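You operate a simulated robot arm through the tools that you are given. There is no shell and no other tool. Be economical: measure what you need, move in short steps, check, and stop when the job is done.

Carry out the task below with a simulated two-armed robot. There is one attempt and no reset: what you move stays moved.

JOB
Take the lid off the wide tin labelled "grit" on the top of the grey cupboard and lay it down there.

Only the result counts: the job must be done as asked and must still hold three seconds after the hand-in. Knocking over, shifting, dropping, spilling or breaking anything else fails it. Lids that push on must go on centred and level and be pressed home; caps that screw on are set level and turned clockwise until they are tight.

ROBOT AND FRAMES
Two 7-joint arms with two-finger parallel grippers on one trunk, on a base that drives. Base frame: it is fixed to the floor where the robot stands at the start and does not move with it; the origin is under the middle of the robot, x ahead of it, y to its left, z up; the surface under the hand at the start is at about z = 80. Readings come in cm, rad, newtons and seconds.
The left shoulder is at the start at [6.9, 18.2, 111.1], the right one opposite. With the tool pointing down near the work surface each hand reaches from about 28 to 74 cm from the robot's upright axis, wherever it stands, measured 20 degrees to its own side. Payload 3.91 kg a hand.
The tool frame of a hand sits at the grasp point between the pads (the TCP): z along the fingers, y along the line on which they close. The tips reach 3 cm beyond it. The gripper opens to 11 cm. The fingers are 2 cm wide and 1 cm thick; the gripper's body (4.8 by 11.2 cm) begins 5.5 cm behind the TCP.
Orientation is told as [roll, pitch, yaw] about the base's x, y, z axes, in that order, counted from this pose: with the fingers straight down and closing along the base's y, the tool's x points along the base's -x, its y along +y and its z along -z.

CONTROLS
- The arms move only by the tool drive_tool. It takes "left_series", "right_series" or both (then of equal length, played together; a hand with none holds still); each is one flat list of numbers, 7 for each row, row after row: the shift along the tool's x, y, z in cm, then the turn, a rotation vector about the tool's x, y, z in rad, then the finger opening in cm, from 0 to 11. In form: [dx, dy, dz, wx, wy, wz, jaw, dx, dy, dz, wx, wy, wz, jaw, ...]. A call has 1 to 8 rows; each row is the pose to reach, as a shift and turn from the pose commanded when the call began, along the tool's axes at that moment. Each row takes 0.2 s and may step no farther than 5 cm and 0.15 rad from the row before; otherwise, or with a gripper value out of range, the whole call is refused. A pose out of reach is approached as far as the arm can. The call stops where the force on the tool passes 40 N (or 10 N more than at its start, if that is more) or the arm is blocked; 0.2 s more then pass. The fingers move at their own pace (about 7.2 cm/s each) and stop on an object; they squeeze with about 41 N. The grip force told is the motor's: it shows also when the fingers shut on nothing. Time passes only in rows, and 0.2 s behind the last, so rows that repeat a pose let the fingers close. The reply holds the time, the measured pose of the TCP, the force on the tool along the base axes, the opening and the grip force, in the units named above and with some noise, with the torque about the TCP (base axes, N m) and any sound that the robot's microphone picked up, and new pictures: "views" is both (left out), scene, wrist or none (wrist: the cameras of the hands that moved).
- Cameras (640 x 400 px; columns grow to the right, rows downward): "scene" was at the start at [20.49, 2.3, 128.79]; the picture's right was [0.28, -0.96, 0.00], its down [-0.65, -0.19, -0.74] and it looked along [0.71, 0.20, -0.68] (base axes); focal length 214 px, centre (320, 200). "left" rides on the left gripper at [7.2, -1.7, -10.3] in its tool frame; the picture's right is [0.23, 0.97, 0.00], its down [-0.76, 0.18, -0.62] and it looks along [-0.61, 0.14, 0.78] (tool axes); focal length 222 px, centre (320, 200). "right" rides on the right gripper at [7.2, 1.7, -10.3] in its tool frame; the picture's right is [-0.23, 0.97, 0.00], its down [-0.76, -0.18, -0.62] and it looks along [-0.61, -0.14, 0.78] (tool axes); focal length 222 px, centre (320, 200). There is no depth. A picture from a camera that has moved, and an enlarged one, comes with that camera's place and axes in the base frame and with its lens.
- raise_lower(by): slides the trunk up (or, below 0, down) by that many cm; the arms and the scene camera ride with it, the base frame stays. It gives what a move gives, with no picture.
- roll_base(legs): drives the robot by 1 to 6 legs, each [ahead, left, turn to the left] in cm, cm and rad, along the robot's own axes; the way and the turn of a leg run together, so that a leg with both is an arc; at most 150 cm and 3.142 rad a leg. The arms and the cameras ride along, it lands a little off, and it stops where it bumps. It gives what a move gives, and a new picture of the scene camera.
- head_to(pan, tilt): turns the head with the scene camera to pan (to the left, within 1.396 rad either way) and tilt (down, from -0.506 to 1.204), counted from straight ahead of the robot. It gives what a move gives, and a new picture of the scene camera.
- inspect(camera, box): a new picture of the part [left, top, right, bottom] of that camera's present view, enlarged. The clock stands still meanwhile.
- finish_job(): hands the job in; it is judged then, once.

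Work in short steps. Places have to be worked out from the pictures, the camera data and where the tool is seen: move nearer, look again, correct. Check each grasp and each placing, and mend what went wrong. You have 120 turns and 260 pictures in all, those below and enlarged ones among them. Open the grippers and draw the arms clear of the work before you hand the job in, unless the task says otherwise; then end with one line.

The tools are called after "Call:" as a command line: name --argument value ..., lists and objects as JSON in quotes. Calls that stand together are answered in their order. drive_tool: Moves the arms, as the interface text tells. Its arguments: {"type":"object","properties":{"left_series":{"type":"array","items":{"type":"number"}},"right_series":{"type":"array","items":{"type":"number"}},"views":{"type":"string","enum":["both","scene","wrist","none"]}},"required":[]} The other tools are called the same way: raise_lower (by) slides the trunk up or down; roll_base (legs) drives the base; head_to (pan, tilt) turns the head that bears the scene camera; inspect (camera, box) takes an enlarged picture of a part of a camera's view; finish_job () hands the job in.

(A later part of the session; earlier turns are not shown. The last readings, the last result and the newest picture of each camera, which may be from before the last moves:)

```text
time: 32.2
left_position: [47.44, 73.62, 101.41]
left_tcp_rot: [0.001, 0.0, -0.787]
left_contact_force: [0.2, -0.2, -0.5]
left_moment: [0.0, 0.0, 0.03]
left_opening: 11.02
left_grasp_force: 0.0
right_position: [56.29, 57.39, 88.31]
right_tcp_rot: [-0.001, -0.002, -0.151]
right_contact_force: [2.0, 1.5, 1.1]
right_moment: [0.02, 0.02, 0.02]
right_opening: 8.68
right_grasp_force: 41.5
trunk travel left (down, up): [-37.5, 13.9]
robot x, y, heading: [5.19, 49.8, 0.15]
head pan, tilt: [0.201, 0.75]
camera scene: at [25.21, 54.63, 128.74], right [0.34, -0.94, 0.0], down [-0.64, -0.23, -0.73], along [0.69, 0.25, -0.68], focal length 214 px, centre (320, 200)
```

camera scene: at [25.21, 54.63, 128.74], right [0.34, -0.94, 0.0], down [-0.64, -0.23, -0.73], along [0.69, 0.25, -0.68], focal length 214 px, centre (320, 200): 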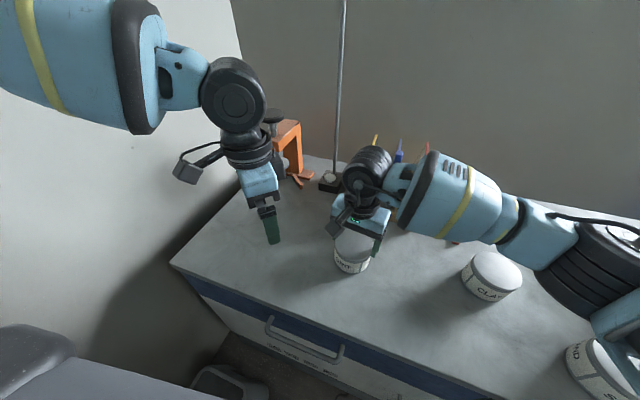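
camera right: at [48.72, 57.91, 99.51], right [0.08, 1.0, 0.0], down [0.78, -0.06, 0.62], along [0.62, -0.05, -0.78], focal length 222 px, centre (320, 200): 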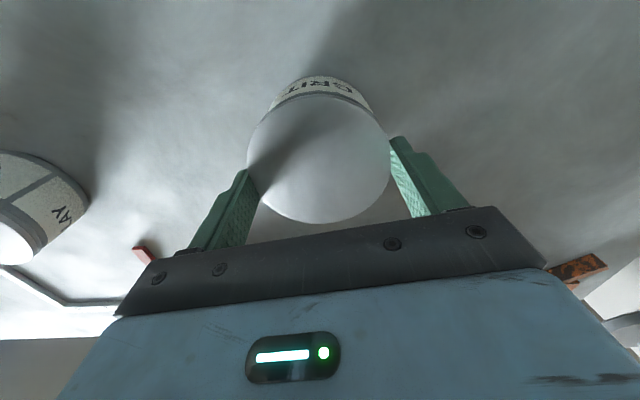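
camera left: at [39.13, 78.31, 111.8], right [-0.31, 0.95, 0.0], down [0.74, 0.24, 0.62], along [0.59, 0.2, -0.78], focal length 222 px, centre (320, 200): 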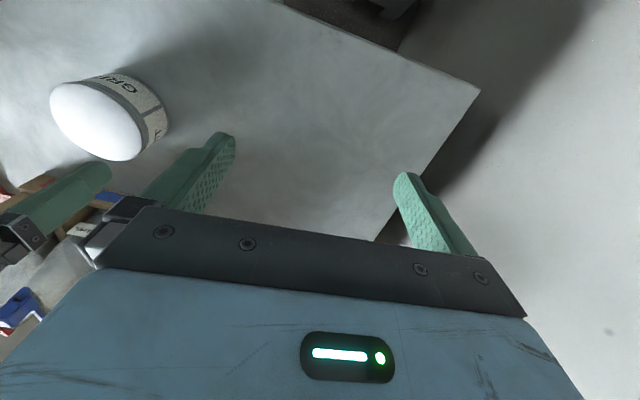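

Now tilt the left hand (tool y, −1.2 rad) about its TCP in free air.

Call:
drive_tool --left_series '[0, 0, 0, 0, -0.15, 0, 11, 0, 0, 0, 0, -0.3, 0, 11, 0, 0, 0, 0, -0.45, 0, 11, 0, 0, 0, 0, -0.6, 0, 11, 0, 0, 0, 0, -0.75, 0, 11, 0, 0, 0, 0, -0.9, 0, 11, 0, 0, 0, 0, -1.05, 0, 11, 0, 0, 0, 0, -1.2, 0, 11]' --views "both"

```text
time: 34.0
left_position: [47.39, 71.87, 101.8]
left_tcp_rot: [0.03, -1.188, -0.821]
left_contact_force: [-0.1, 0.5, 0.0]
left_moment: [-0.02, 0.0, -0.02]
left_opening: 11.0
left_grasp_force: 0.1
right_position: [56.16, 55.79, 88.41]
right_tcp_rot: [0.014, 0.0, -0.154]
right_contact_force: [0.0, -0.6, -3.7]
right_moment: [-0.05, 0.0, -0.04]
right_opening: 8.65
right_grasp_force: 41.2
trunk travel left (down, up): [-37.5, 13.9]
robot x, y, heading: [4.83, 49.88, 0.15]
head pan, tilt: [0.201, 0.75]
camera scene: at [25.23, 52.68, 128.83], right [0.34, -0.94, -0.01], down [-0.64, -0.22, -0.73], along [0.69, 0.26, -0.68], focal length 214 px, centre (320, 200)
camera left: at [37.36, 79.49, 98.81], right [0.64, 0.75, -0.2], down [-0.09, 0.33, 0.94], along [0.77, -0.58, 0.27], focal length 222 px, centre (320, 200)
```

scene: 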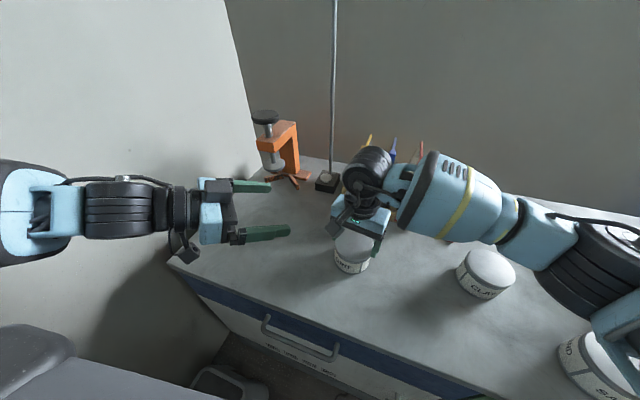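
left: 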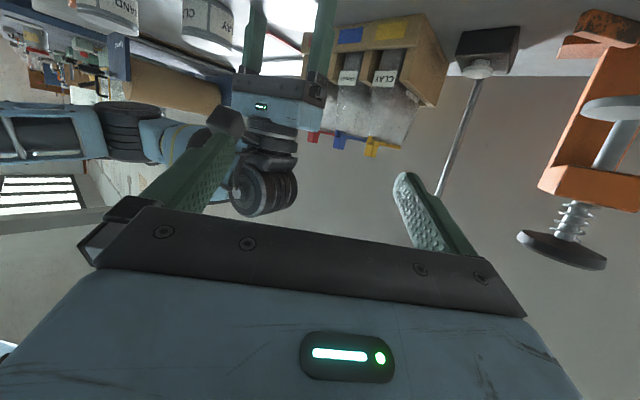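

The scene camera and right hand both shifted ~1.7 cm: the left elbow is pushing on the wall. I undo the tilt immediately.

Call:
drive_tool --left_series '[0, 0, 0, 0, 0.15, 0, 11, 0, 0, 0, 0, 0.3, 0, 11, 0, 0, 0, 0, 0.45, 0, 11, 0, 0, 0, 0, 0.6, 0, 11, 0, 0, 0, 0, 0.75, 0, 11, 0, 0, 0, 0, 0.9, 0, 11, 0, 0, 0, 0, 1.05, 0, 11, 0, 0, 0, 0, 1.2, 0, 11]' --views "scene"

Call:
inspect --camera "scene" --box '[310, 190, 410, 280]'

```text
time: 35.8
left_position: [47.86, 79.19, 102.72]
left_tcp_rot: [-0.006, -0.004, -0.792]
left_contact_force: [-0.3, -0.1, -0.5]
left_moment: [-0.02, 0.04, 0.01]
left_opening: 11.0
left_grasp_force: 0.0
left hand out of reach, approached as far as the arm can: row 4, 5, 6, 7, 8
right_position: [56.09, 57.24, 88.26]
right_tcp_rot: [0.003, 0.0, -0.152]
right_contact_force: [-0.4, 1.1, 1.2]
right_moment: [-0.02, -0.03, -0.03]
right_opening: 8.65
right_grasp_force: 41.2
trunk travel left (down, up): [-37.5, 13.9]
robot x, y, heading: [4.95, 49.83, 0.147]
head pan, tilt: [0.201, 0.75]
camera scene: at [25.22, 54.57, 128.74], right [0.34, -0.94, 0.0], down [-0.64, -0.23, -0.73], along [0.69, 0.25, -0.68], focal length 214 px, centre (320, 200)
```

scene: 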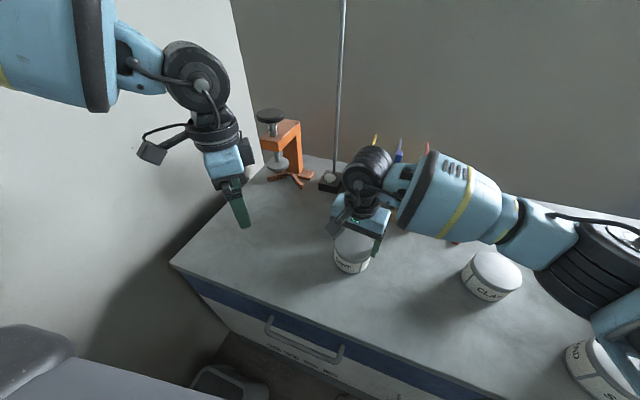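

```text
4.44 times, centred on (360, 235) of scene
camera zoom: at [25.22, 54.57, 128.74], right [0.34, -0.94, 0.0], down [-0.64, -0.23, -0.73], along [0.69, 0.25, -0.68], focal length 953 px, centre (142, 44)
```

zoom: 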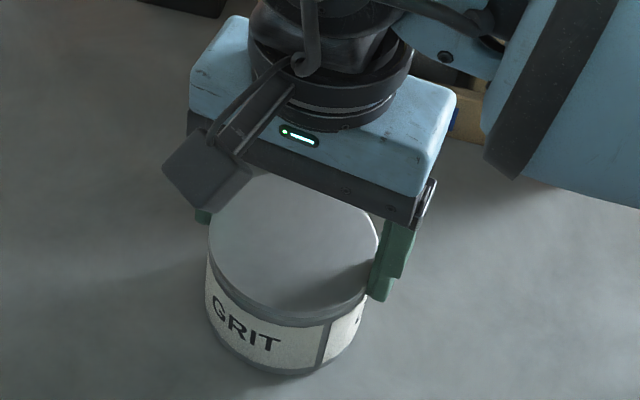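

Robot leaned back to normal and the tin is where it was. I'll release the lid, lift the right hand away, and move the base right/turned left so the left elbow is clear of the wall.

Call:
drive_tool --right_series '[0, 0, 0, 0, 0, 0, 9.5, 0, 0, 0, 0, 0, 0, 11, 0, 0, 0, 0, 0, 0, 11, 0, 0, -4, 0, 0, 0, 11, 0, 0, -8, 0, 0, 0, 11, 0, 0, -12, 0, 0, 0, 11, 3, -3, -14, 0, 0, 0, 11, 6, -6, -15, 0, 0, 0, 11]' --views "none"

Call:
roll_base --legs '[[0, -12, 0], [0, 0, 0.2]]'

```text
time: 37.6
left_position: [47.63, 79.13, 102.72]
left_tcp_rot: [-0.008, -0.004, -0.793]
left_contact_force: [0.3, -0.5, 0.1]
left_moment: [0.03, 0.01, -0.01]
left_opening: 11.0
left_grasp_force: 0.0
right_position: [49.33, 52.26, 103.25]
right_tcp_rot: [0.0, -0.003, -0.152]
right_contact_force: [0.0, 0.1, 0.9]
right_moment: [0.01, -0.01, 0.03]
right_opening: 11.0
right_grasp_force: 0.0
trunk travel left (down, up): [-37.5, 13.9]
robot x, y, heading: [5.49, 49.74, 0.149]
head pan, tilt: [0.201, 0.75]
```

```text
time: 40.1
left_position: [42.69, 75.09, 102.66]
left_tcp_rot: [-0.009, -0.005, -0.587]
left_contact_force: [-0.4, 0.2, -0.5]
left_moment: [0.03, -0.01, -0.01]
left_opening: 11.0
left_grasp_force: 0.2
right_position: [49.77, 49.05, 103.3]
right_tcp_rot: [-0.001, -0.001, 0.057]
right_contact_force: [-0.4, -0.8, 1.0]
right_moment: [0.01, 0.0, -0.03]
right_opening: 11.0
right_grasp_force: 0.0
trunk travel left (down, up): [-37.5, 13.9]
robot x, y, heading: [6.95, 37.65, 0.355]
head pan, tilt: [0.201, 0.75]
camera scene: at [25.66, 46.44, 128.74], right [0.53, -0.85, 0.0], down [-0.58, -0.36, -0.73], along [0.62, 0.39, -0.68], focal length 214 px, centre (320, 200)
```

scene: 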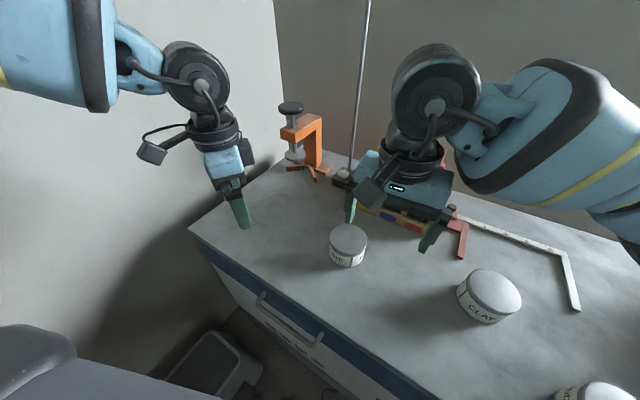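

Now tilt the left hand by 50° from vertical (fingers 40° below horizontal), watching for any lean.

Call:
drive_tool --left_series '[0, 0, 0, 0, -0.145, 0, 11, 0, 0, 0, 0, -0.29, 0, 11, 0, 0, 0, 0, -0.435, 0, 11, 0, 0, 0, 0, -0.58, 0, 11, 0, 0, 0, 0, -0.725, 0, 11, 0, 0, 0, 0, -0.87, 0, 11]' --views "scene"

```text
time: 41.5
left_position: [42.68, 75.18, 102.73]
left_tcp_rot: [-0.013, -0.877, -0.576]
left_contact_force: [-0.5, 0.3, 1.0]
left_moment: [-0.02, -0.04, 0.03]
left_opening: 11.02
left_grasp_force: 0.1
right_position: [49.76, 49.37, 103.38]
right_tcp_rot: [0.0, -0.003, 0.055]
right_contact_force: [0.4, -0.2, 0.0]
right_moment: [-0.04, 0.03, 0.02]
right_opening: 11.02
right_grasp_force: 0.0
trunk travel left (down, up): [-37.5, 13.9]
robot x, y, heading: [6.89, 37.57, 0.36]
head pan, tilt: [0.201, 0.75]
camera scene: at [25.63, 46.51, 128.74], right [0.53, -0.85, 0.0], down [-0.58, -0.36, -0.73], along [0.62, 0.39, -0.68], focal length 214 px, centre (320, 200)
```

scene: 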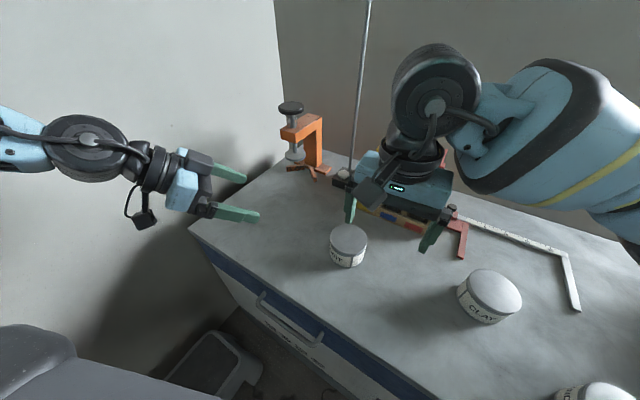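

No lean this time. Move the left hand to a standoff 9 cm short of the grip point along its fingers, ~[49, 62, 89].

Call:
drive_tool --left_series '[0.5, -1.5, 3.7, 0, 0, 0, 11, 1, -3, 7.4, 0, 0, 0, 11, 1.5, -4.6, 11.1, 0, 0, 0, 11, 2, -6.1, 14.8, 0, 0, 0, 11, 2.4, -7.6, 18.4, 0, 0, 0, 11, 2.4, -7.6, 18.4, 0, 0, 0, 11]'

Call:
inspect --camera "scene" --box '[240, 190, 400, 290]'

```text
time: 42.9
left_position: [48.99, 61.66, 89.0]
left_tcp_rot: [-0.014, -0.874, -0.579]
left_contact_force: [-0.1, 0.4, -0.2]
left_moment: [-0.01, 0.0, -0.03]
left_opening: 11.0
left_grasp_force: 0.1
right_position: [49.7, 49.29, 103.48]
right_tcp_rot: [-0.001, 0.0, 0.057]
right_contact_force: [0.0, 0.6, -0.4]
right_moment: [0.02, 0.0, 0.03]
right_opening: 11.0
right_grasp_force: 0.1
trunk travel left (down, up): [-37.5, 13.9]
robot x, y, heading: [6.65, 37.96, 0.353]
head pan, tilt: [0.201, 0.75]
camera scene: at [25.62, 46.43, 128.75], right [0.53, -0.85, 0.0], down [-0.58, -0.36, -0.73], along [0.62, 0.39, -0.68], focal length 214 px, centre (320, 200)
camera left: at [37.43, 67.28, 89.99], right [0.42, 0.89, -0.18], down [0.11, 0.15, 0.98], along [0.9, -0.43, -0.04], focal length 222 px, centre (320, 200)
```

scene: 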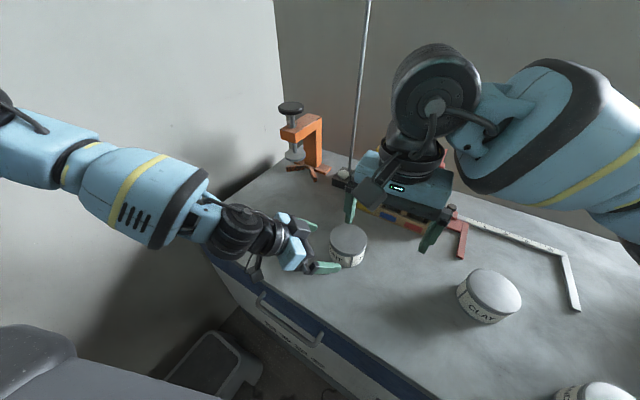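
left: 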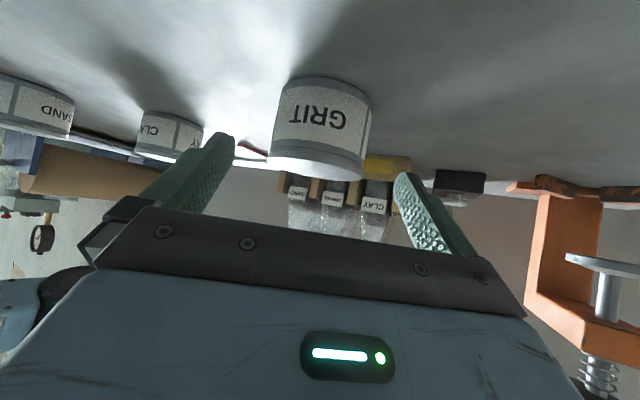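

```text
4.00 times, centred on (320, 240) of scene
camera zoom: at [25.62, 46.43, 128.75], right [0.53, -0.85, 0.0], down [-0.58, -0.36, -0.73], along [0.62, 0.39, -0.68], focal length 858 px, centre (320, 40)
```

zoom: 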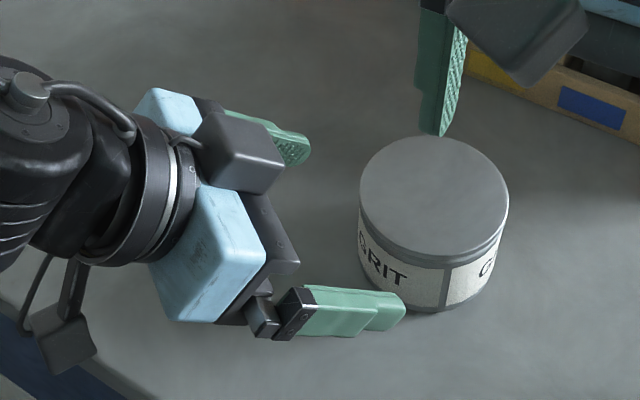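

Tin centre confirmed at [56.0, 57.35]. Slide the left fingers in along their axis, 6 cm first.

Call:
drive_tool --left_series '[0, 0.2, 2, 0, 0, 0, 11, 0, 0.2, 4, 0, 0, 0, 11, 0, 0.2, 6, 0, 0, 0, 11, 0, 0.2, 6, 0, 0, 0, 11]' --views "wrist"

Call:
inspect --camera "scene" --box '[260, 190, 400, 290]'

```text
time: 43.9
left_position: [52.87, 59.28, 85.31]
left_tcp_rot: [-0.012, -0.875, -0.578]
left_contact_force: [0.9, 0.5, -0.1]
left_moment: [-0.05, -0.01, 0.0]
left_opening: 11.0
left_grasp_force: 0.2
right_position: [49.63, 49.26, 103.31]
right_tcp_rot: [0.0, -0.002, 0.057]
right_contact_force: [-0.6, 0.4, -0.4]
right_moment: [-0.03, -0.03, -0.03]
right_opening: 11.0
right_grasp_force: 0.0
trunk travel left (down, up): [-37.5, 13.9]
robot x, y, heading: [6.7, 37.72, 0.354]
head pan, tilt: [0.201, 0.75]
camera left: at [41.35, 64.92, 86.29], right [0.42, 0.89, -0.18], down [0.11, 0.15, 0.98], along [0.9, -0.43, -0.04], focal length 222 px, centre (320, 200)
```

left: 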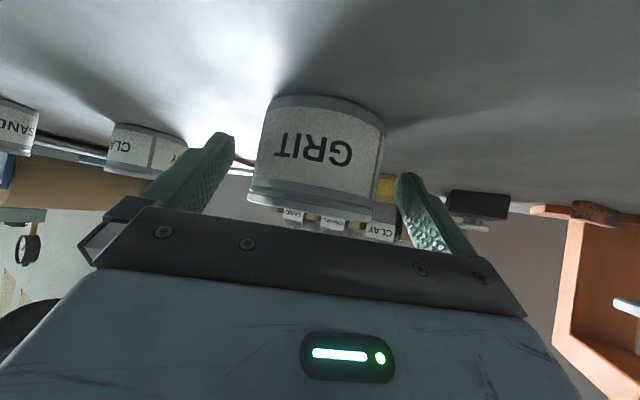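

```text
4.00 times, centred on (330, 240) of scene
camera zoom: at [25.64, 46.41, 128.75], right [0.53, -0.85, 0.0], down [-0.58, -0.36, -0.73], along [0.62, 0.39, -0.68], focal length 858 px, centre (280, 40)
```

zoom: 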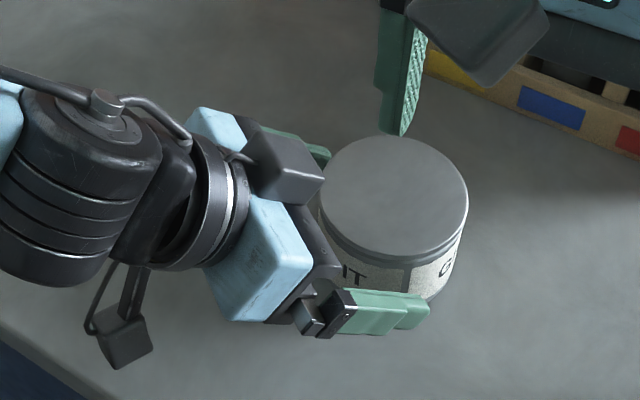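

Fingers straddle the tin cleanly. Advance the last 2.8 cm and then close gently on the body.

Call:
drive_tool --left_series '[0, 0, 1.4, 0, 0, 0, 11, 0, 0, 2.7, 0, 0, 0, 11, 0, 0, 2.7, 0, 0, 0, 11]' --views "wrist"

Call:
inspect --camera "scene" --box '[280, 190, 400, 290]'

```text
time: 44.7
left_position: [54.47, 58.36, 83.5]
left_tcp_rot: [-0.013, -0.875, -0.578]
left_contact_force: [0.9, 0.6, 0.1]
left_moment: [0.02, -0.01, -0.01]
left_opening: 11.0
left_grasp_force: 0.2
right_position: [49.75, 49.17, 103.29]
right_tcp_rot: [0.001, -0.001, 0.056]
right_contact_force: [-0.3, -0.4, -0.4]
right_moment: [-0.01, 0.03, 0.01]
right_opening: 11.0
right_grasp_force: 0.1
trunk travel left (down, up): [-37.5, 13.9]
robot x, y, heading: [7.42, 37.7, 0.36]
head pan, tilt: [0.201, 0.75]
camera left: at [43.03, 63.84, 84.48], right [0.42, 0.89, -0.18], down [0.11, 0.15, 0.98], along [0.9, -0.43, -0.04], focal length 222 px, centre (320, 200)
```

left: 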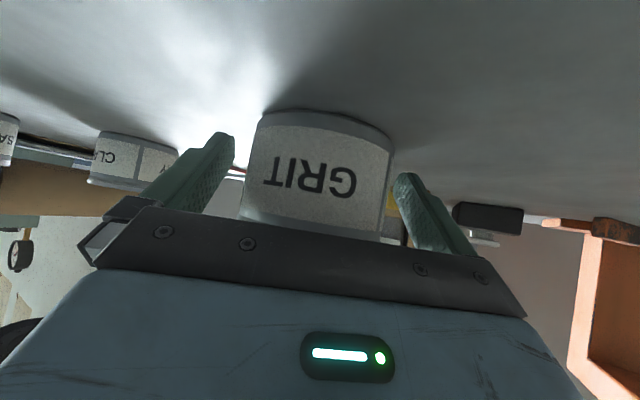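

```text
4.00 times, centred on (340, 240) of scene
camera zoom: at [25.66, 46.41, 128.75], right [0.53, -0.85, 0.0], down [-0.58, -0.36, -0.73], along [0.62, 0.39, -0.68], focal length 858 px, centre (240, 40)
```

zoom: 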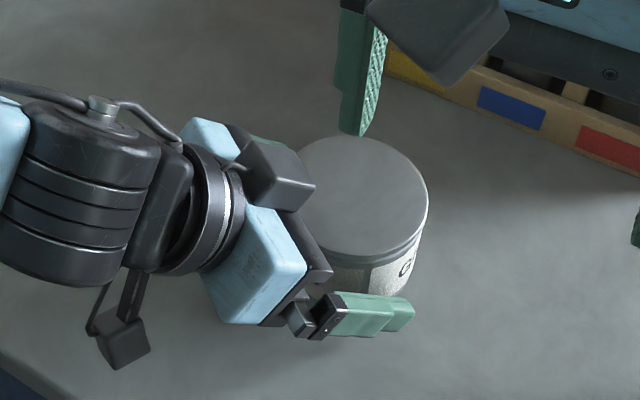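

Nudge 0.6 cm forward so the pads pass the tin's diameter, then close on the body.

Call:
drive_tool --left_series '[-0.4, 0, 0.5, 0, 0, 0, 11, -0.4, 0, 0.5, 0, 0, 0, 9.8, -0.4, 0, 0.5, 0, 0, 0, 9, -0.4, 0, 0.5, 0, 0, 0, 8.2, -0.4, 0, 0.5, 0, 0, 0, 7, -0.4, 0, 0.5, 0, 0, 0, 7]' --views "wrist"

Call:
inspect --camera "scene" --box '[280, 190, 400, 290]'

```text
time: 46.1
left_position: [55.15, 57.88, 83.64]
left_tcp_rot: [-0.014, -0.874, -0.578]
left_contact_force: [1.9, 1.4, 1.3]
left_moment: [0.1, -0.08, -0.03]
left_opening: 8.51
left_grasp_force: 41.5
right_position: [49.74, 49.23, 103.28]
right_tcp_rot: [0.0, -0.002, 0.057]
right_contact_force: [0.3, -0.2, -0.6]
right_moment: [0.01, -0.01, -0.02]
right_opening: 11.01
right_grasp_force: 0.0
trunk travel left (down, up): [-37.5, 13.9]
robot x, y, heading: [7.21, 37.55, 0.354]
head pan, tilt: [0.201, 0.75]
camera left: at [43.56, 63.47, 84.49], right [0.42, 0.89, -0.18], down [0.11, 0.15, 0.98], along [0.9, -0.43, -0.04], focal length 222 px, centre (320, 200)
```

left: 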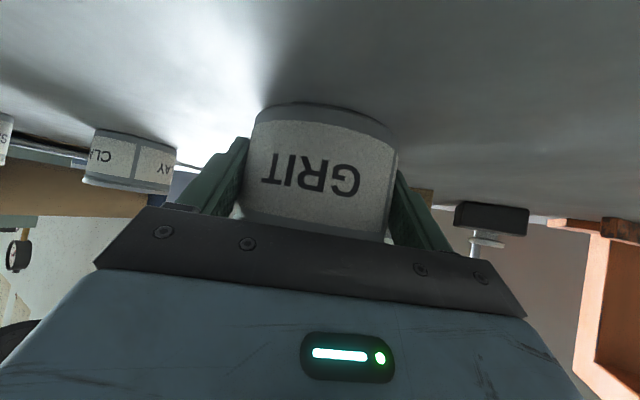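

```text
4.00 times, centred on (340, 240) of scene
camera zoom: at [25.68, 46.43, 128.74], right [0.53, -0.85, 0.0], down [-0.58, -0.36, -0.73], along [0.62, 0.39, -0.68], focal length 858 px, centre (240, 40)
```

zoom: 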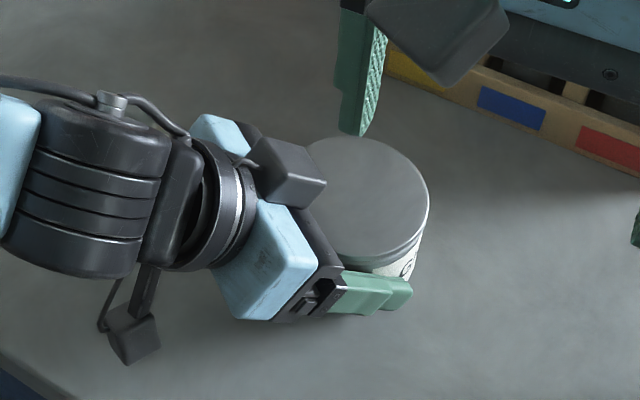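

Body is held (8.51 cm, 41 N). Now bring the right hand over the lid, turned so its fingers sit above the left fingers.

Call:
drive_tool --right_series '[-1.7, 2, 0, 0, 0, 0.14, 11, -3.4, 4, 0, 0, 0, 0.28, 11, -5.1, 6, 2, 0, 0, 0.42, 11, -6.75, 7.8, 4, 0, 0, 0.56, 11, -6.75, 7.8, 6, 0, 0, 0.56, 11, -6.75, 7.8, 6, 0, 0, 0.56, 11]'

Call:
inspect --camera "scene" --box '[260, 150, 420, 290]'

```text
time: 47.5
left_position: [55.17, 57.87, 83.41]
left_tcp_rot: [-0.015, -0.876, -0.577]
left_contact_force: [0.2, -0.5, 1.1]
left_moment: [0.14, -0.09, -0.02]
left_opening: 8.54
left_grasp_force: 40.9
right_position: [56.01, 57.42, 97.31]
right_tcp_rot: [0.002, -0.001, -0.506]
right_contact_force: [0.1, 0.0, 0.2]
right_moment: [0.0, 0.04, 0.0]
right_opening: 11.0
right_grasp_force: 0.1
trunk travel left (down, up): [-37.5, 13.9]
robot x, y, heading: [6.79, 37.75, 0.361]
head pan, tilt: [0.201, 0.75]
camera scene: at [25.66, 46.41, 128.75], right [0.53, -0.85, 0.0], down [-0.58, -0.36, -0.73], along [0.62, 0.39, -0.68], focal length 214 px, centre (320, 200)
camera right: at [50.45, 62.42, 107.65], right [0.67, 0.74, 0.0], down [0.58, -0.52, 0.62], along [0.46, -0.42, -0.78], focal length 222 px, centre (320, 200)
```

scene: 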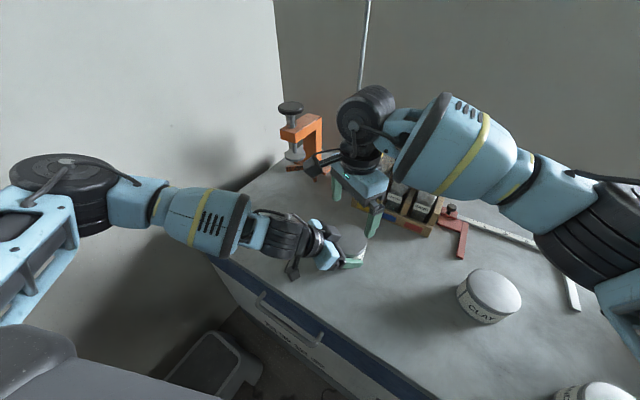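
right: 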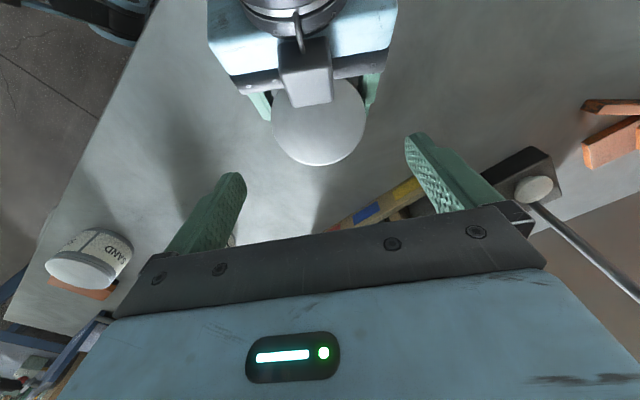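

```text
2.86 times, centred on (340, 220) of scene
camera zoom: at [25.66, 46.41, 128.75], right [0.53, -0.85, 0.0], down [-0.58, -0.36, -0.73], along [0.62, 0.39, -0.68], focal length 613 px, centre (263, 143)
```

zoom: 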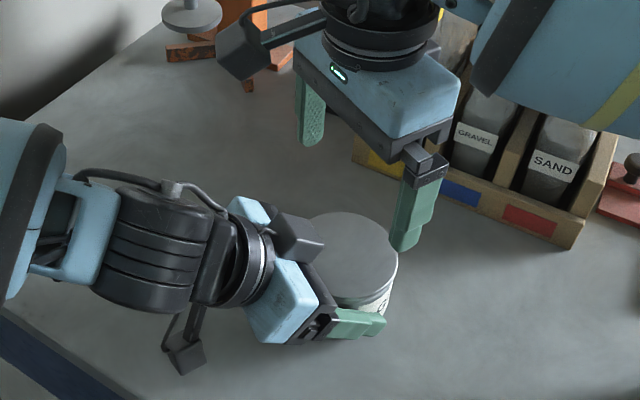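

The lid is centred under the right hand and the left gripper's motor box just clears the palm. Descend slowly to the rim height.

Call:
drive_tool --right_series '[0, 0, 3, 0, 0, 0, 11, 0, 0, 5.5, 0, 0, 0, 11, 0, 0, 7.5, 0, 0, 0, 11, 0, 0, 8.2, 0, 0, 0, 11, 0, 0, 8.9, 0, 0, 0, 11]' --views "wrist"

Call:
inspect --camera "scene" --box '[280, 170, 400, 290]'

Call:
inspect --camera "left" --box '[160, 80, 480, 280]'

```text
time: 48.7
left_position: [55.06, 57.81, 83.49]
left_tcp_rot: [-0.015, -0.875, -0.579]
left_contact_force: [-0.8, -0.3, 2.3]
left_moment: [0.15, -0.08, 0.0]
left_opening: 8.51
left_grasp_force: 41.1
right_position: [56.06, 57.33, 88.33]
right_tcp_rot: [0.004, 0.002, -0.505]
right_contact_force: [1.2, -0.3, 0.8]
right_moment: [0.0, 0.03, -0.03]
right_opening: 11.01
right_grasp_force: 0.1
trunk travel left (down, up): [-37.5, 13.9]
robot x, y, heading: [6.71, 37.77, 0.352]
head pan, tilt: [0.201, 0.75]
camera right: at [50.42, 62.35, 98.73], right [0.67, 0.74, 0.0], down [0.58, -0.52, 0.62], along [0.46, -0.42, -0.78], focal length 222 px, centre (320, 200)
```

right: 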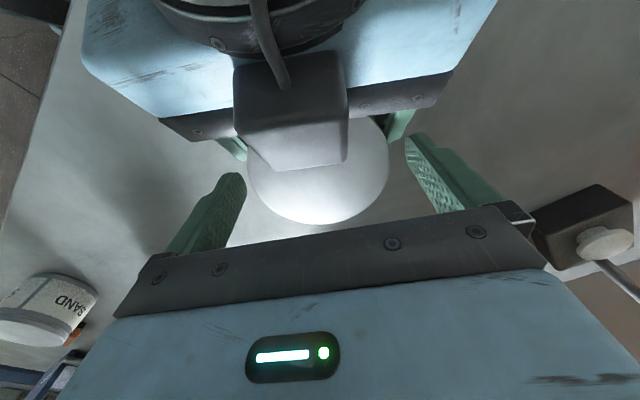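

```text
3.33 times, centred on (340, 230) of scene
camera zoom: at [25.65, 46.41, 128.75], right [0.53, -0.85, 0.0], down [-0.58, -0.36, -0.73], along [0.62, 0.39, -0.68], focal length 715 px, centre (253, 100)
```

zoom: 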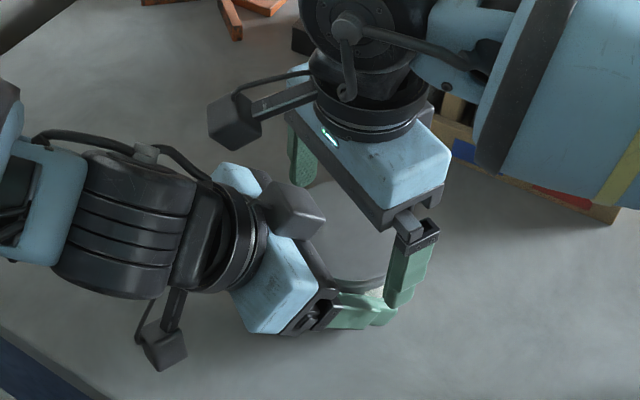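

```text
2.00 times, centred on (320, 180) of left
camera zoom: at [43.52, 63.44, 84.5], right [0.42, 0.89, -0.18], down [0.11, 0.15, 0.98], along [0.9, -0.43, -0.04], focal length 444 px, centre (320, 240)
```

zoom: 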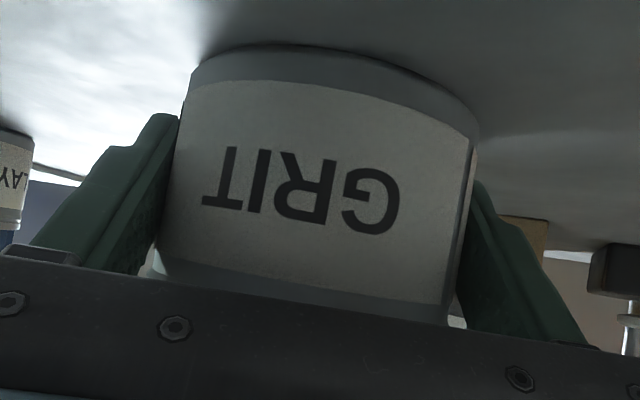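

No contact. Close the right fingers on the lid rim.

Call:
drive_tool --right_series '[0, 0, 0, 0, 0, 0, 9.8, 0, 0, 0, 0, 0, 0, 9, 0, 0, 0, 0, 0, 0, 8.2, 0, 0, 0, 0, 0, 0, 7, 0, 0, 0, 0, 0, 0, 7]' --views "wrist"

```text
time: 49.9
left_position: [55.15, 57.94, 83.47]
left_tcp_rot: [-0.013, -0.874, -0.575]
left_contact_force: [1.6, 5.6, 1.4]
left_moment: [-0.31, 0.02, 0.08]
left_opening: 8.51
left_grasp_force: 41.0
right_position: [55.97, 57.34, 88.38]
right_tcp_rot: [0.0, -0.001, -0.503]
right_contact_force: [-1.8, -7.0, -0.7]
right_moment: [-0.24, 0.01, -0.07]
right_opening: 8.76
right_grasp_force: 41.1
trunk travel left (down, up): [-37.5, 13.9]
robot x, y, heading: [6.91, 37.61, 0.352]
head pan, tilt: [0.201, 0.75]
camera right: at [50.42, 62.34, 98.72], right [0.67, 0.74, 0.0], down [0.58, -0.52, 0.62], along [0.46, -0.42, -0.78], focal length 222 px, centre (320, 200)
```

right: 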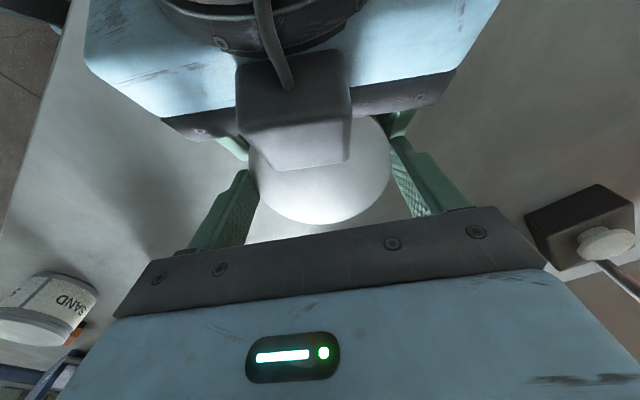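

Lid gripped (8.76 cm). Pull straight up slowly with the left holding.

Call:
drive_tool --right_series '[0, 0, -0.3, 0, 0, 0, 7, 0, 0, -0.6, 0, 0, 0, 7, 0, 0, -0.9, 0, 0, 0, 7, 0, 0, -1.2, 0, 0, 0, 7]' --views "wrist"

Call:
inspect --camera "scene" --box '[280, 170, 400, 290]'

```text
time: 50.9
left_position: [55.04, 57.8, 83.53]
left_tcp_rot: [-0.017, -0.874, -0.579]
left_contact_force: [0.6, 0.3, 1.8]
left_moment: [0.23, -0.18, -0.04]
left_opening: 8.53
left_grasp_force: 41.2
right_position: [56.11, 57.45, 89.64]
right_tcp_rot: [0.001, 0.0, -0.503]
right_contact_force: [0.4, 0.0, -0.3]
right_moment: [0.04, 0.03, 0.01]
right_opening: 8.74
right_grasp_force: 16.6
trunk travel left (down, up): [-37.5, 13.9]
robot x, y, heading: [7.01, 37.67, 0.36]
head pan, tilt: [0.201, 0.75]
heard: snap
camera right: at [50.47, 62.33, 100.01], right [0.67, 0.74, 0.0], down [0.58, -0.52, 0.62], along [0.46, -0.42, -0.78], focal length 222 px, centre (320, 200)
```

right: 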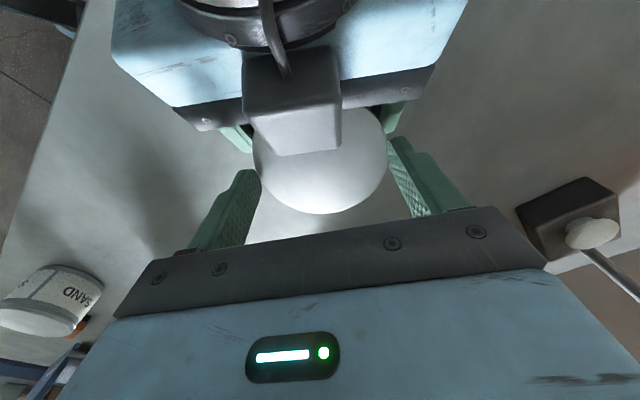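

```text
3.33 times, centred on (340, 230) of scene
camera zoom: at [25.65, 46.41, 128.75], right [0.53, -0.85, 0.0], down [-0.58, -0.36, -0.73], along [0.62, 0.39, -0.68], focal length 715 px, centre (253, 100)
```

zoom: 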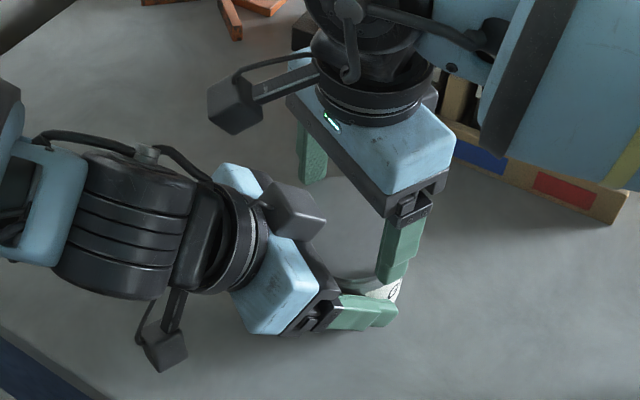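

A snap was heard and the lid looks slightly farther from the hand. Let the fingers settle and re-check.

Call:
drive_tool --right_series '[0, 0, 0, 0, 0, 0, 7, 0, 0, 0, 0, 0, 0, 7]' --views "wrist"

Call:
inspect --camera "scene" --box '[330, 210, 390, 270]'

Call:
inspect --camera "left" --box '[160, 80, 480, 280]'

```text
time: 51.5
left_position: [54.78, 57.55, 83.44]
left_tcp_rot: [-0.02, -0.876, -0.581]
left_contact_force: [-7.7, -19.0, -0.1]
left_moment: [0.53, -0.16, -0.13]
left_opening: 8.48
left_grasp_force: 40.7
right_position: [56.13, 57.48, 89.97]
right_tcp_rot: [0.012, -0.001, -0.506]
right_contact_force: [10.8, 17.6, 21.5]
right_moment: [-0.07, 0.07, -0.02]
right_opening: 6.79
right_grasp_force: 0.1
trunk travel left (down, up): [-37.5, 13.9]
robot x, y, heading: [7.14, 37.42, 0.353]
head pan, tilt: [0.201, 0.75]
camera right: at [50.47, 62.38, 100.3], right [0.67, 0.74, 0.01], down [0.58, -0.53, 0.62], along [0.47, -0.41, -0.78], focal length 222 px, centre (320, 200)
```

right: 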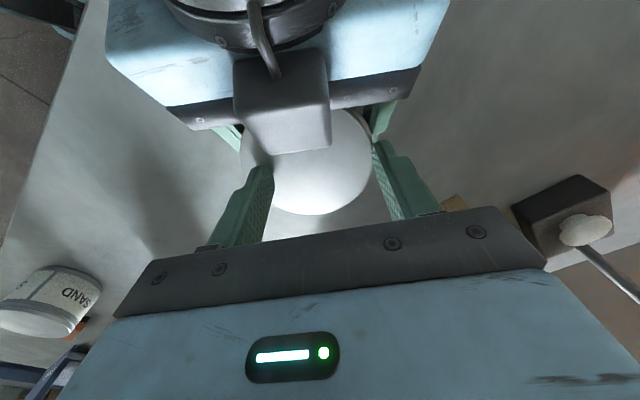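

```text
6.67 times, centred on (360, 240) of scene
camera zoom: at [25.58, 46.37, 128.78], right [0.53, -0.85, 0.0], down [-0.58, -0.36, -0.73], along [0.62, 0.39, -0.68], focal length 1430 px, centre (53, -67)
```

zoom: 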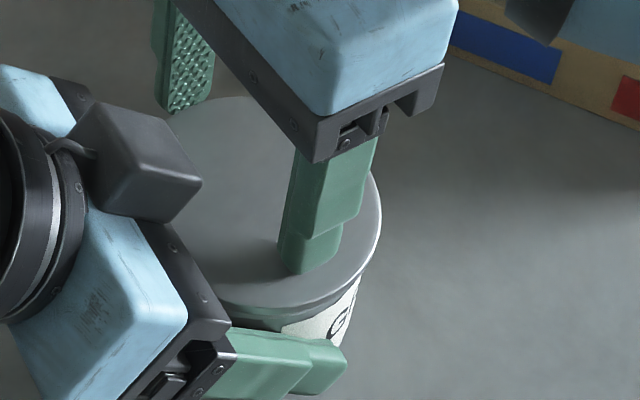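

```text
2.00 times, centred on (320, 180) of left
camera zoom: at [43.32, 63.18, 84.5], right [0.42, 0.89, -0.19], down [0.12, 0.15, 0.98], along [0.9, -0.44, -0.04], focal length 444 px, centre (320, 240)
```

zoom: 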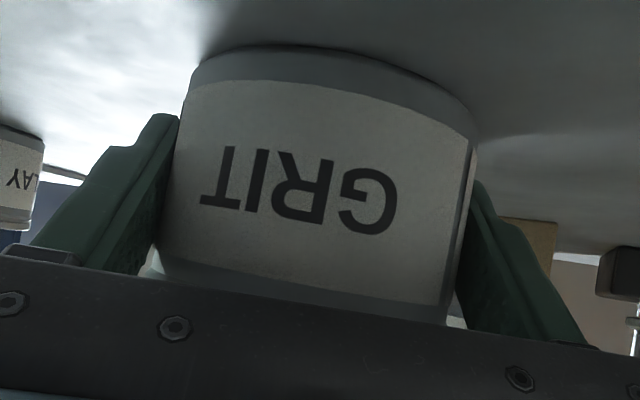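

The fingers slid off and are now resting on the lid top (so lid top ≈ 87). Lift, open, then regrip deeper.

Call:
drive_tool --right_series '[0, 0, -1.5, 0, 0, 0, 7, 0, 0, -1.5, 0, 0, 0, 9.5, 0, 0, -1.5, 0, 0, 0, 11, 0, 0, -1.5, 0, 0, 0, 11, 0, 0, -1.5, 0, 0, 0, 11]' --views "wrist"

Call:
inspect --camera "scene" --box '[330, 210, 390, 270]'

```text
time: 52.7
left_position: [55.19, 58.05, 83.43]
left_tcp_rot: [-0.014, -0.874, -0.577]
left_contact_force: [1.2, 2.9, 3.9]
left_moment: [-0.15, 0.08, 0.03]
left_opening: 8.51
left_grasp_force: 41.1
right_position: [55.97, 57.4, 91.09]
right_tcp_rot: [0.0, 0.0, -0.505]
right_contact_force: [0.5, 0.8, 0.4]
right_moment: [-0.01, 0.0, 0.0]
right_opening: 11.02
right_grasp_force: 0.1
trunk travel left (down, up): [-37.5, 13.9]
robot x, y, heading: [6.68, 38.11, 0.353]
head pan, tilt: [0.201, 0.75]
camera right: at [50.41, 62.39, 101.49], right [0.67, 0.74, 0.0], down [0.58, -0.52, 0.62], along [0.46, -0.42, -0.78], focal length 222 px, centre (320, 200)
```

right: 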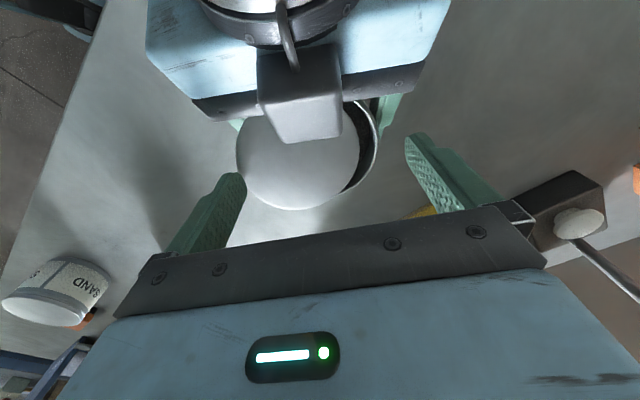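

```text
6.67 times, centred on (360, 240) of scene
camera zoom: at [25.67, 46.44, 128.74], right [0.53, -0.85, 0.0], down [-0.58, -0.36, -0.73], along [0.62, 0.39, -0.68], focal length 1430 px, centre (53, -67)
```

zoom: 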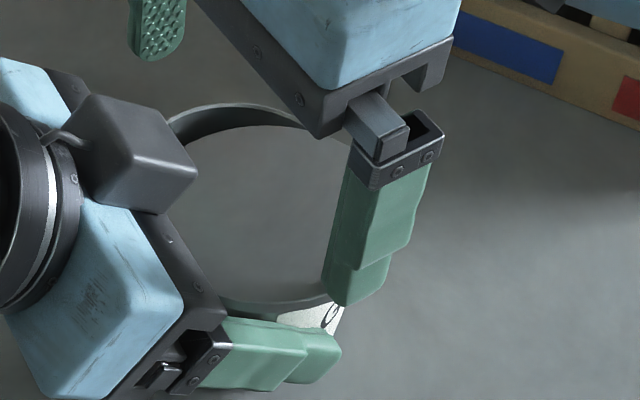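

The lid has come off (that was the snap) and now lies loose and displaced on the tin. I look closely at how it rests.

Call:
inspect --camera "right" --box '[220, 80, 420, 220]'

Call:
inspect --camera "left" --box '[220, 80, 420, 240]'

Call:
inspect --camera "scene" --box '[335, 215, 380, 265]'

```text
2.86 times, centred on (320, 150) of right
camera zoom: at [50.41, 62.39, 101.49], right [0.67, 0.74, 0.0], down [0.58, -0.52, 0.62], along [0.46, -0.42, -0.78], focal length 635 px, centre (320, 343)
```

zoom: 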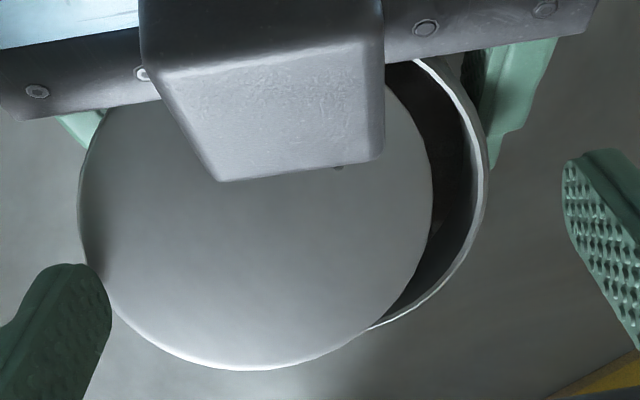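

```text
2.50 times, centred on (320, 160) of left
camera zoom: at [43.55, 63.48, 84.5], right [0.42, 0.89, -0.18], down [0.11, 0.15, 0.98], along [0.9, -0.43, -0.04], focal length 555 px, centre (320, 300)
```

zoom: 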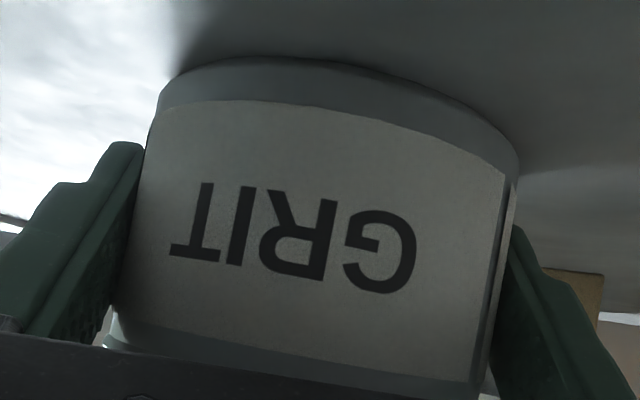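

```text
8.00 times, centred on (358, 240) of scene
camera zoom: at [25.67, 46.44, 128.74], right [0.53, -0.85, 0.0], down [-0.58, -0.36, -0.73], along [0.62, 0.39, -0.68], focal length 1716 px, centre (20, -120)
```

zoom: 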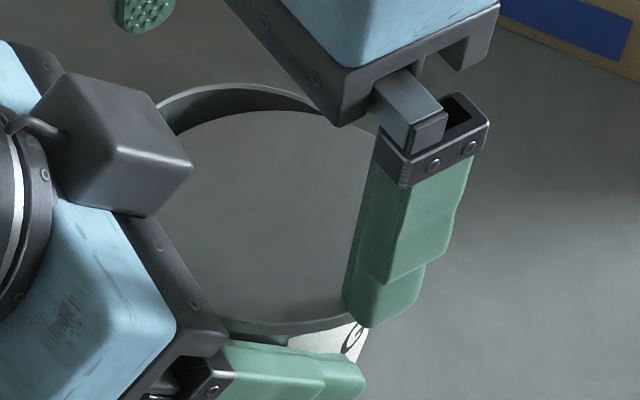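

Lid centre is now ≈[54.6, 56.5], top ≈87.3, sitting loose and shifted 1.6 cm. I recentre the right hand on it, opening 10, with the tips only ~0.8 cm below its top so they stay above the tin's rim.

Call:
drive_tool --right_series '[0.4, -0.8, 0, 0, 0, 0, 10.4, 0.4, -1.5, 0, 0, 0, 0, 10, 0.4, -1.5, 0.7, 0, 0, 0, 10, 0.4, -1.5, 1.4, 0, 0, 0, 10]' --views "wrist"

Call:
inspect --camera "scene" --box '[330, 210, 390, 270]'

Call:
inspect --camera "right" --box '[200, 80, 440, 230]'

```text
time: 53.7
left_position: [55.06, 57.87, 83.42]
left_tcp_rot: [-0.015, -0.876, -0.577]
left_contact_force: [1.4, 1.5, 4.4]
left_moment: [-0.22, 0.07, -0.01]
left_opening: 8.5
left_grasp_force: 40.8
right_position: [54.98, 56.37, 89.79]
right_tcp_rot: [-0.001, 0.001, -0.504]
right_contact_force: [-1.0, 0.2, -0.6]
right_moment: [-0.01, 0.03, 0.0]
right_opening: 10.02
right_grasp_force: 0.1
trunk travel left (down, up): [-37.5, 13.9]
robot x, y, heading: [6.88, 37.79, 0.358]
head pan, tilt: [0.201, 0.75]
camera right: at [49.36, 61.39, 100.13], right [0.67, 0.74, 0.0], down [0.58, -0.52, 0.62], along [0.46, -0.42, -0.78], focal length 222 px, centre (320, 200)
```

right: 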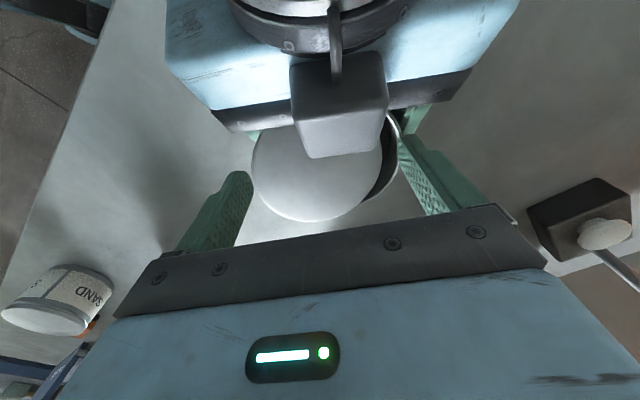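

```text
6.67 times, centred on (360, 240) of scene
camera zoom: at [25.66, 46.43, 128.75], right [0.53, -0.85, 0.0], down [-0.58, -0.36, -0.73], along [0.62, 0.39, -0.68], focal length 1430 px, centre (53, -67)
```

zoom: 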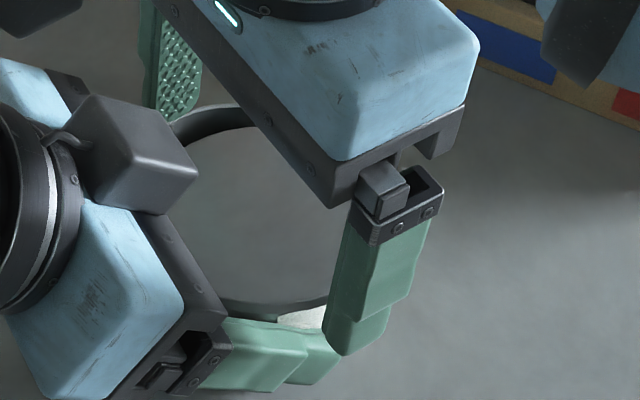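

```text
2.67 times, centred on (320, 155) of right
camera zoom: at [49.36, 61.39, 100.13], right [0.67, 0.74, 0.0], down [0.58, -0.52, 0.62], along [0.46, -0.42, -0.78], focal length 592 px, centre (320, 320)
```

zoom: 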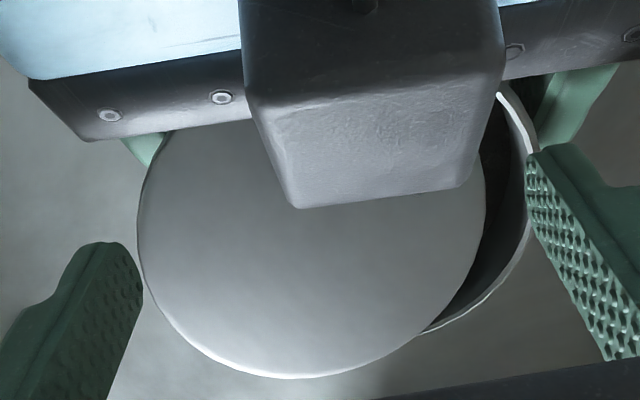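

Lid is nearly centred between the fingers; shift −0.3, narrow to 9.4, lower 0.5 and then close.

Call:
drive_tool --right_series '[0, -0.3, 0, 0, 0, 0, 9.4, 0, -0.3, 0, 0, 0, 0, 9.4, 0, -0.3, 0.5, 0, 0, 0, 9.4, 0, -0.3, 0.5, 0, 0, 0, 9, 0, -0.3, 0.5, 0, 0, 0, 8.5, 0, -0.3, 0.5, 0, 0, 0, 8, 0, -0.3, 0.5, 0, 0, 0, 8]' --views "wrist"

Call:
inspect --camera "scene" --box '[330, 210, 390, 270]'

Call:
inspect --camera "right" --box '[200, 80, 440, 230]'

```text
time: 55.3
left_position: [54.97, 57.95, 83.61]
left_tcp_rot: [-0.015, -0.874, -0.576]
left_contact_force: [0.5, 1.5, 4.6]
left_moment: [-0.3, 0.12, 0.04]
left_opening: 8.49
left_grasp_force: 41.2
right_position: [54.88, 56.01, 89.33]
right_tcp_rot: [0.0, -0.001, -0.504]
right_contact_force: [-0.9, -0.6, -0.4]
right_moment: [-0.01, 0.03, 0.01]
right_opening: 8.09
right_grasp_force: 0.7
trunk travel left (down, up): [-37.5, 13.9]
robot x, y, heading: [6.76, 37.82, 0.357]
head pan, tilt: [0.201, 0.75]
camera right: at [49.26, 61.05, 99.65], right [0.67, 0.74, 0.0], down [0.58, -0.52, 0.62], along [0.46, -0.42, -0.78], focal length 222 px, centre (320, 200)
```

right: 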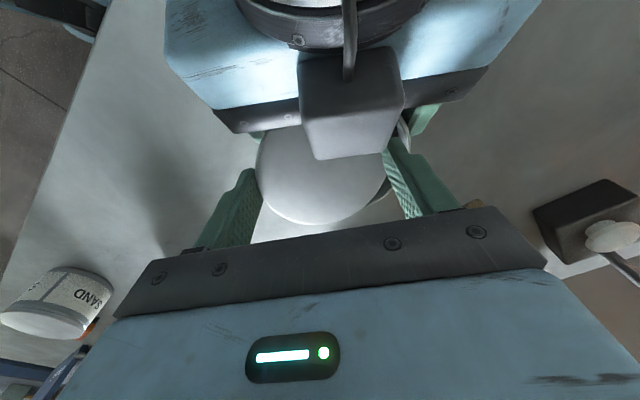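

```text
6.67 times, centred on (360, 240) of scene
camera zoom: at [25.65, 46.42, 128.75], right [0.53, -0.85, 0.0], down [-0.58, -0.36, -0.73], along [0.62, 0.39, -0.68], focal length 1430 px, centre (53, -67)
```

zoom: 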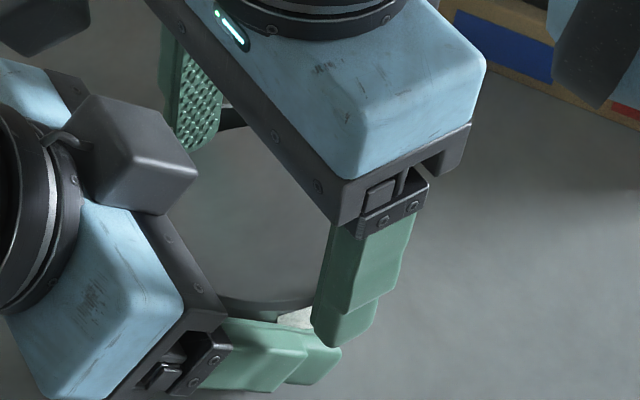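

```text
2.67 times, centred on (320, 155) of right
camera zoom: at [49.26, 61.05, 99.65], right [0.67, 0.74, 0.0], down [0.58, -0.52, 0.62], along [0.46, -0.42, -0.78], focal length 592 px, centre (320, 320)
```

zoom: 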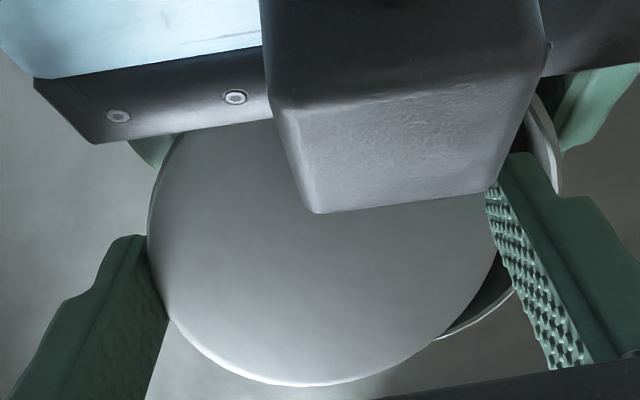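

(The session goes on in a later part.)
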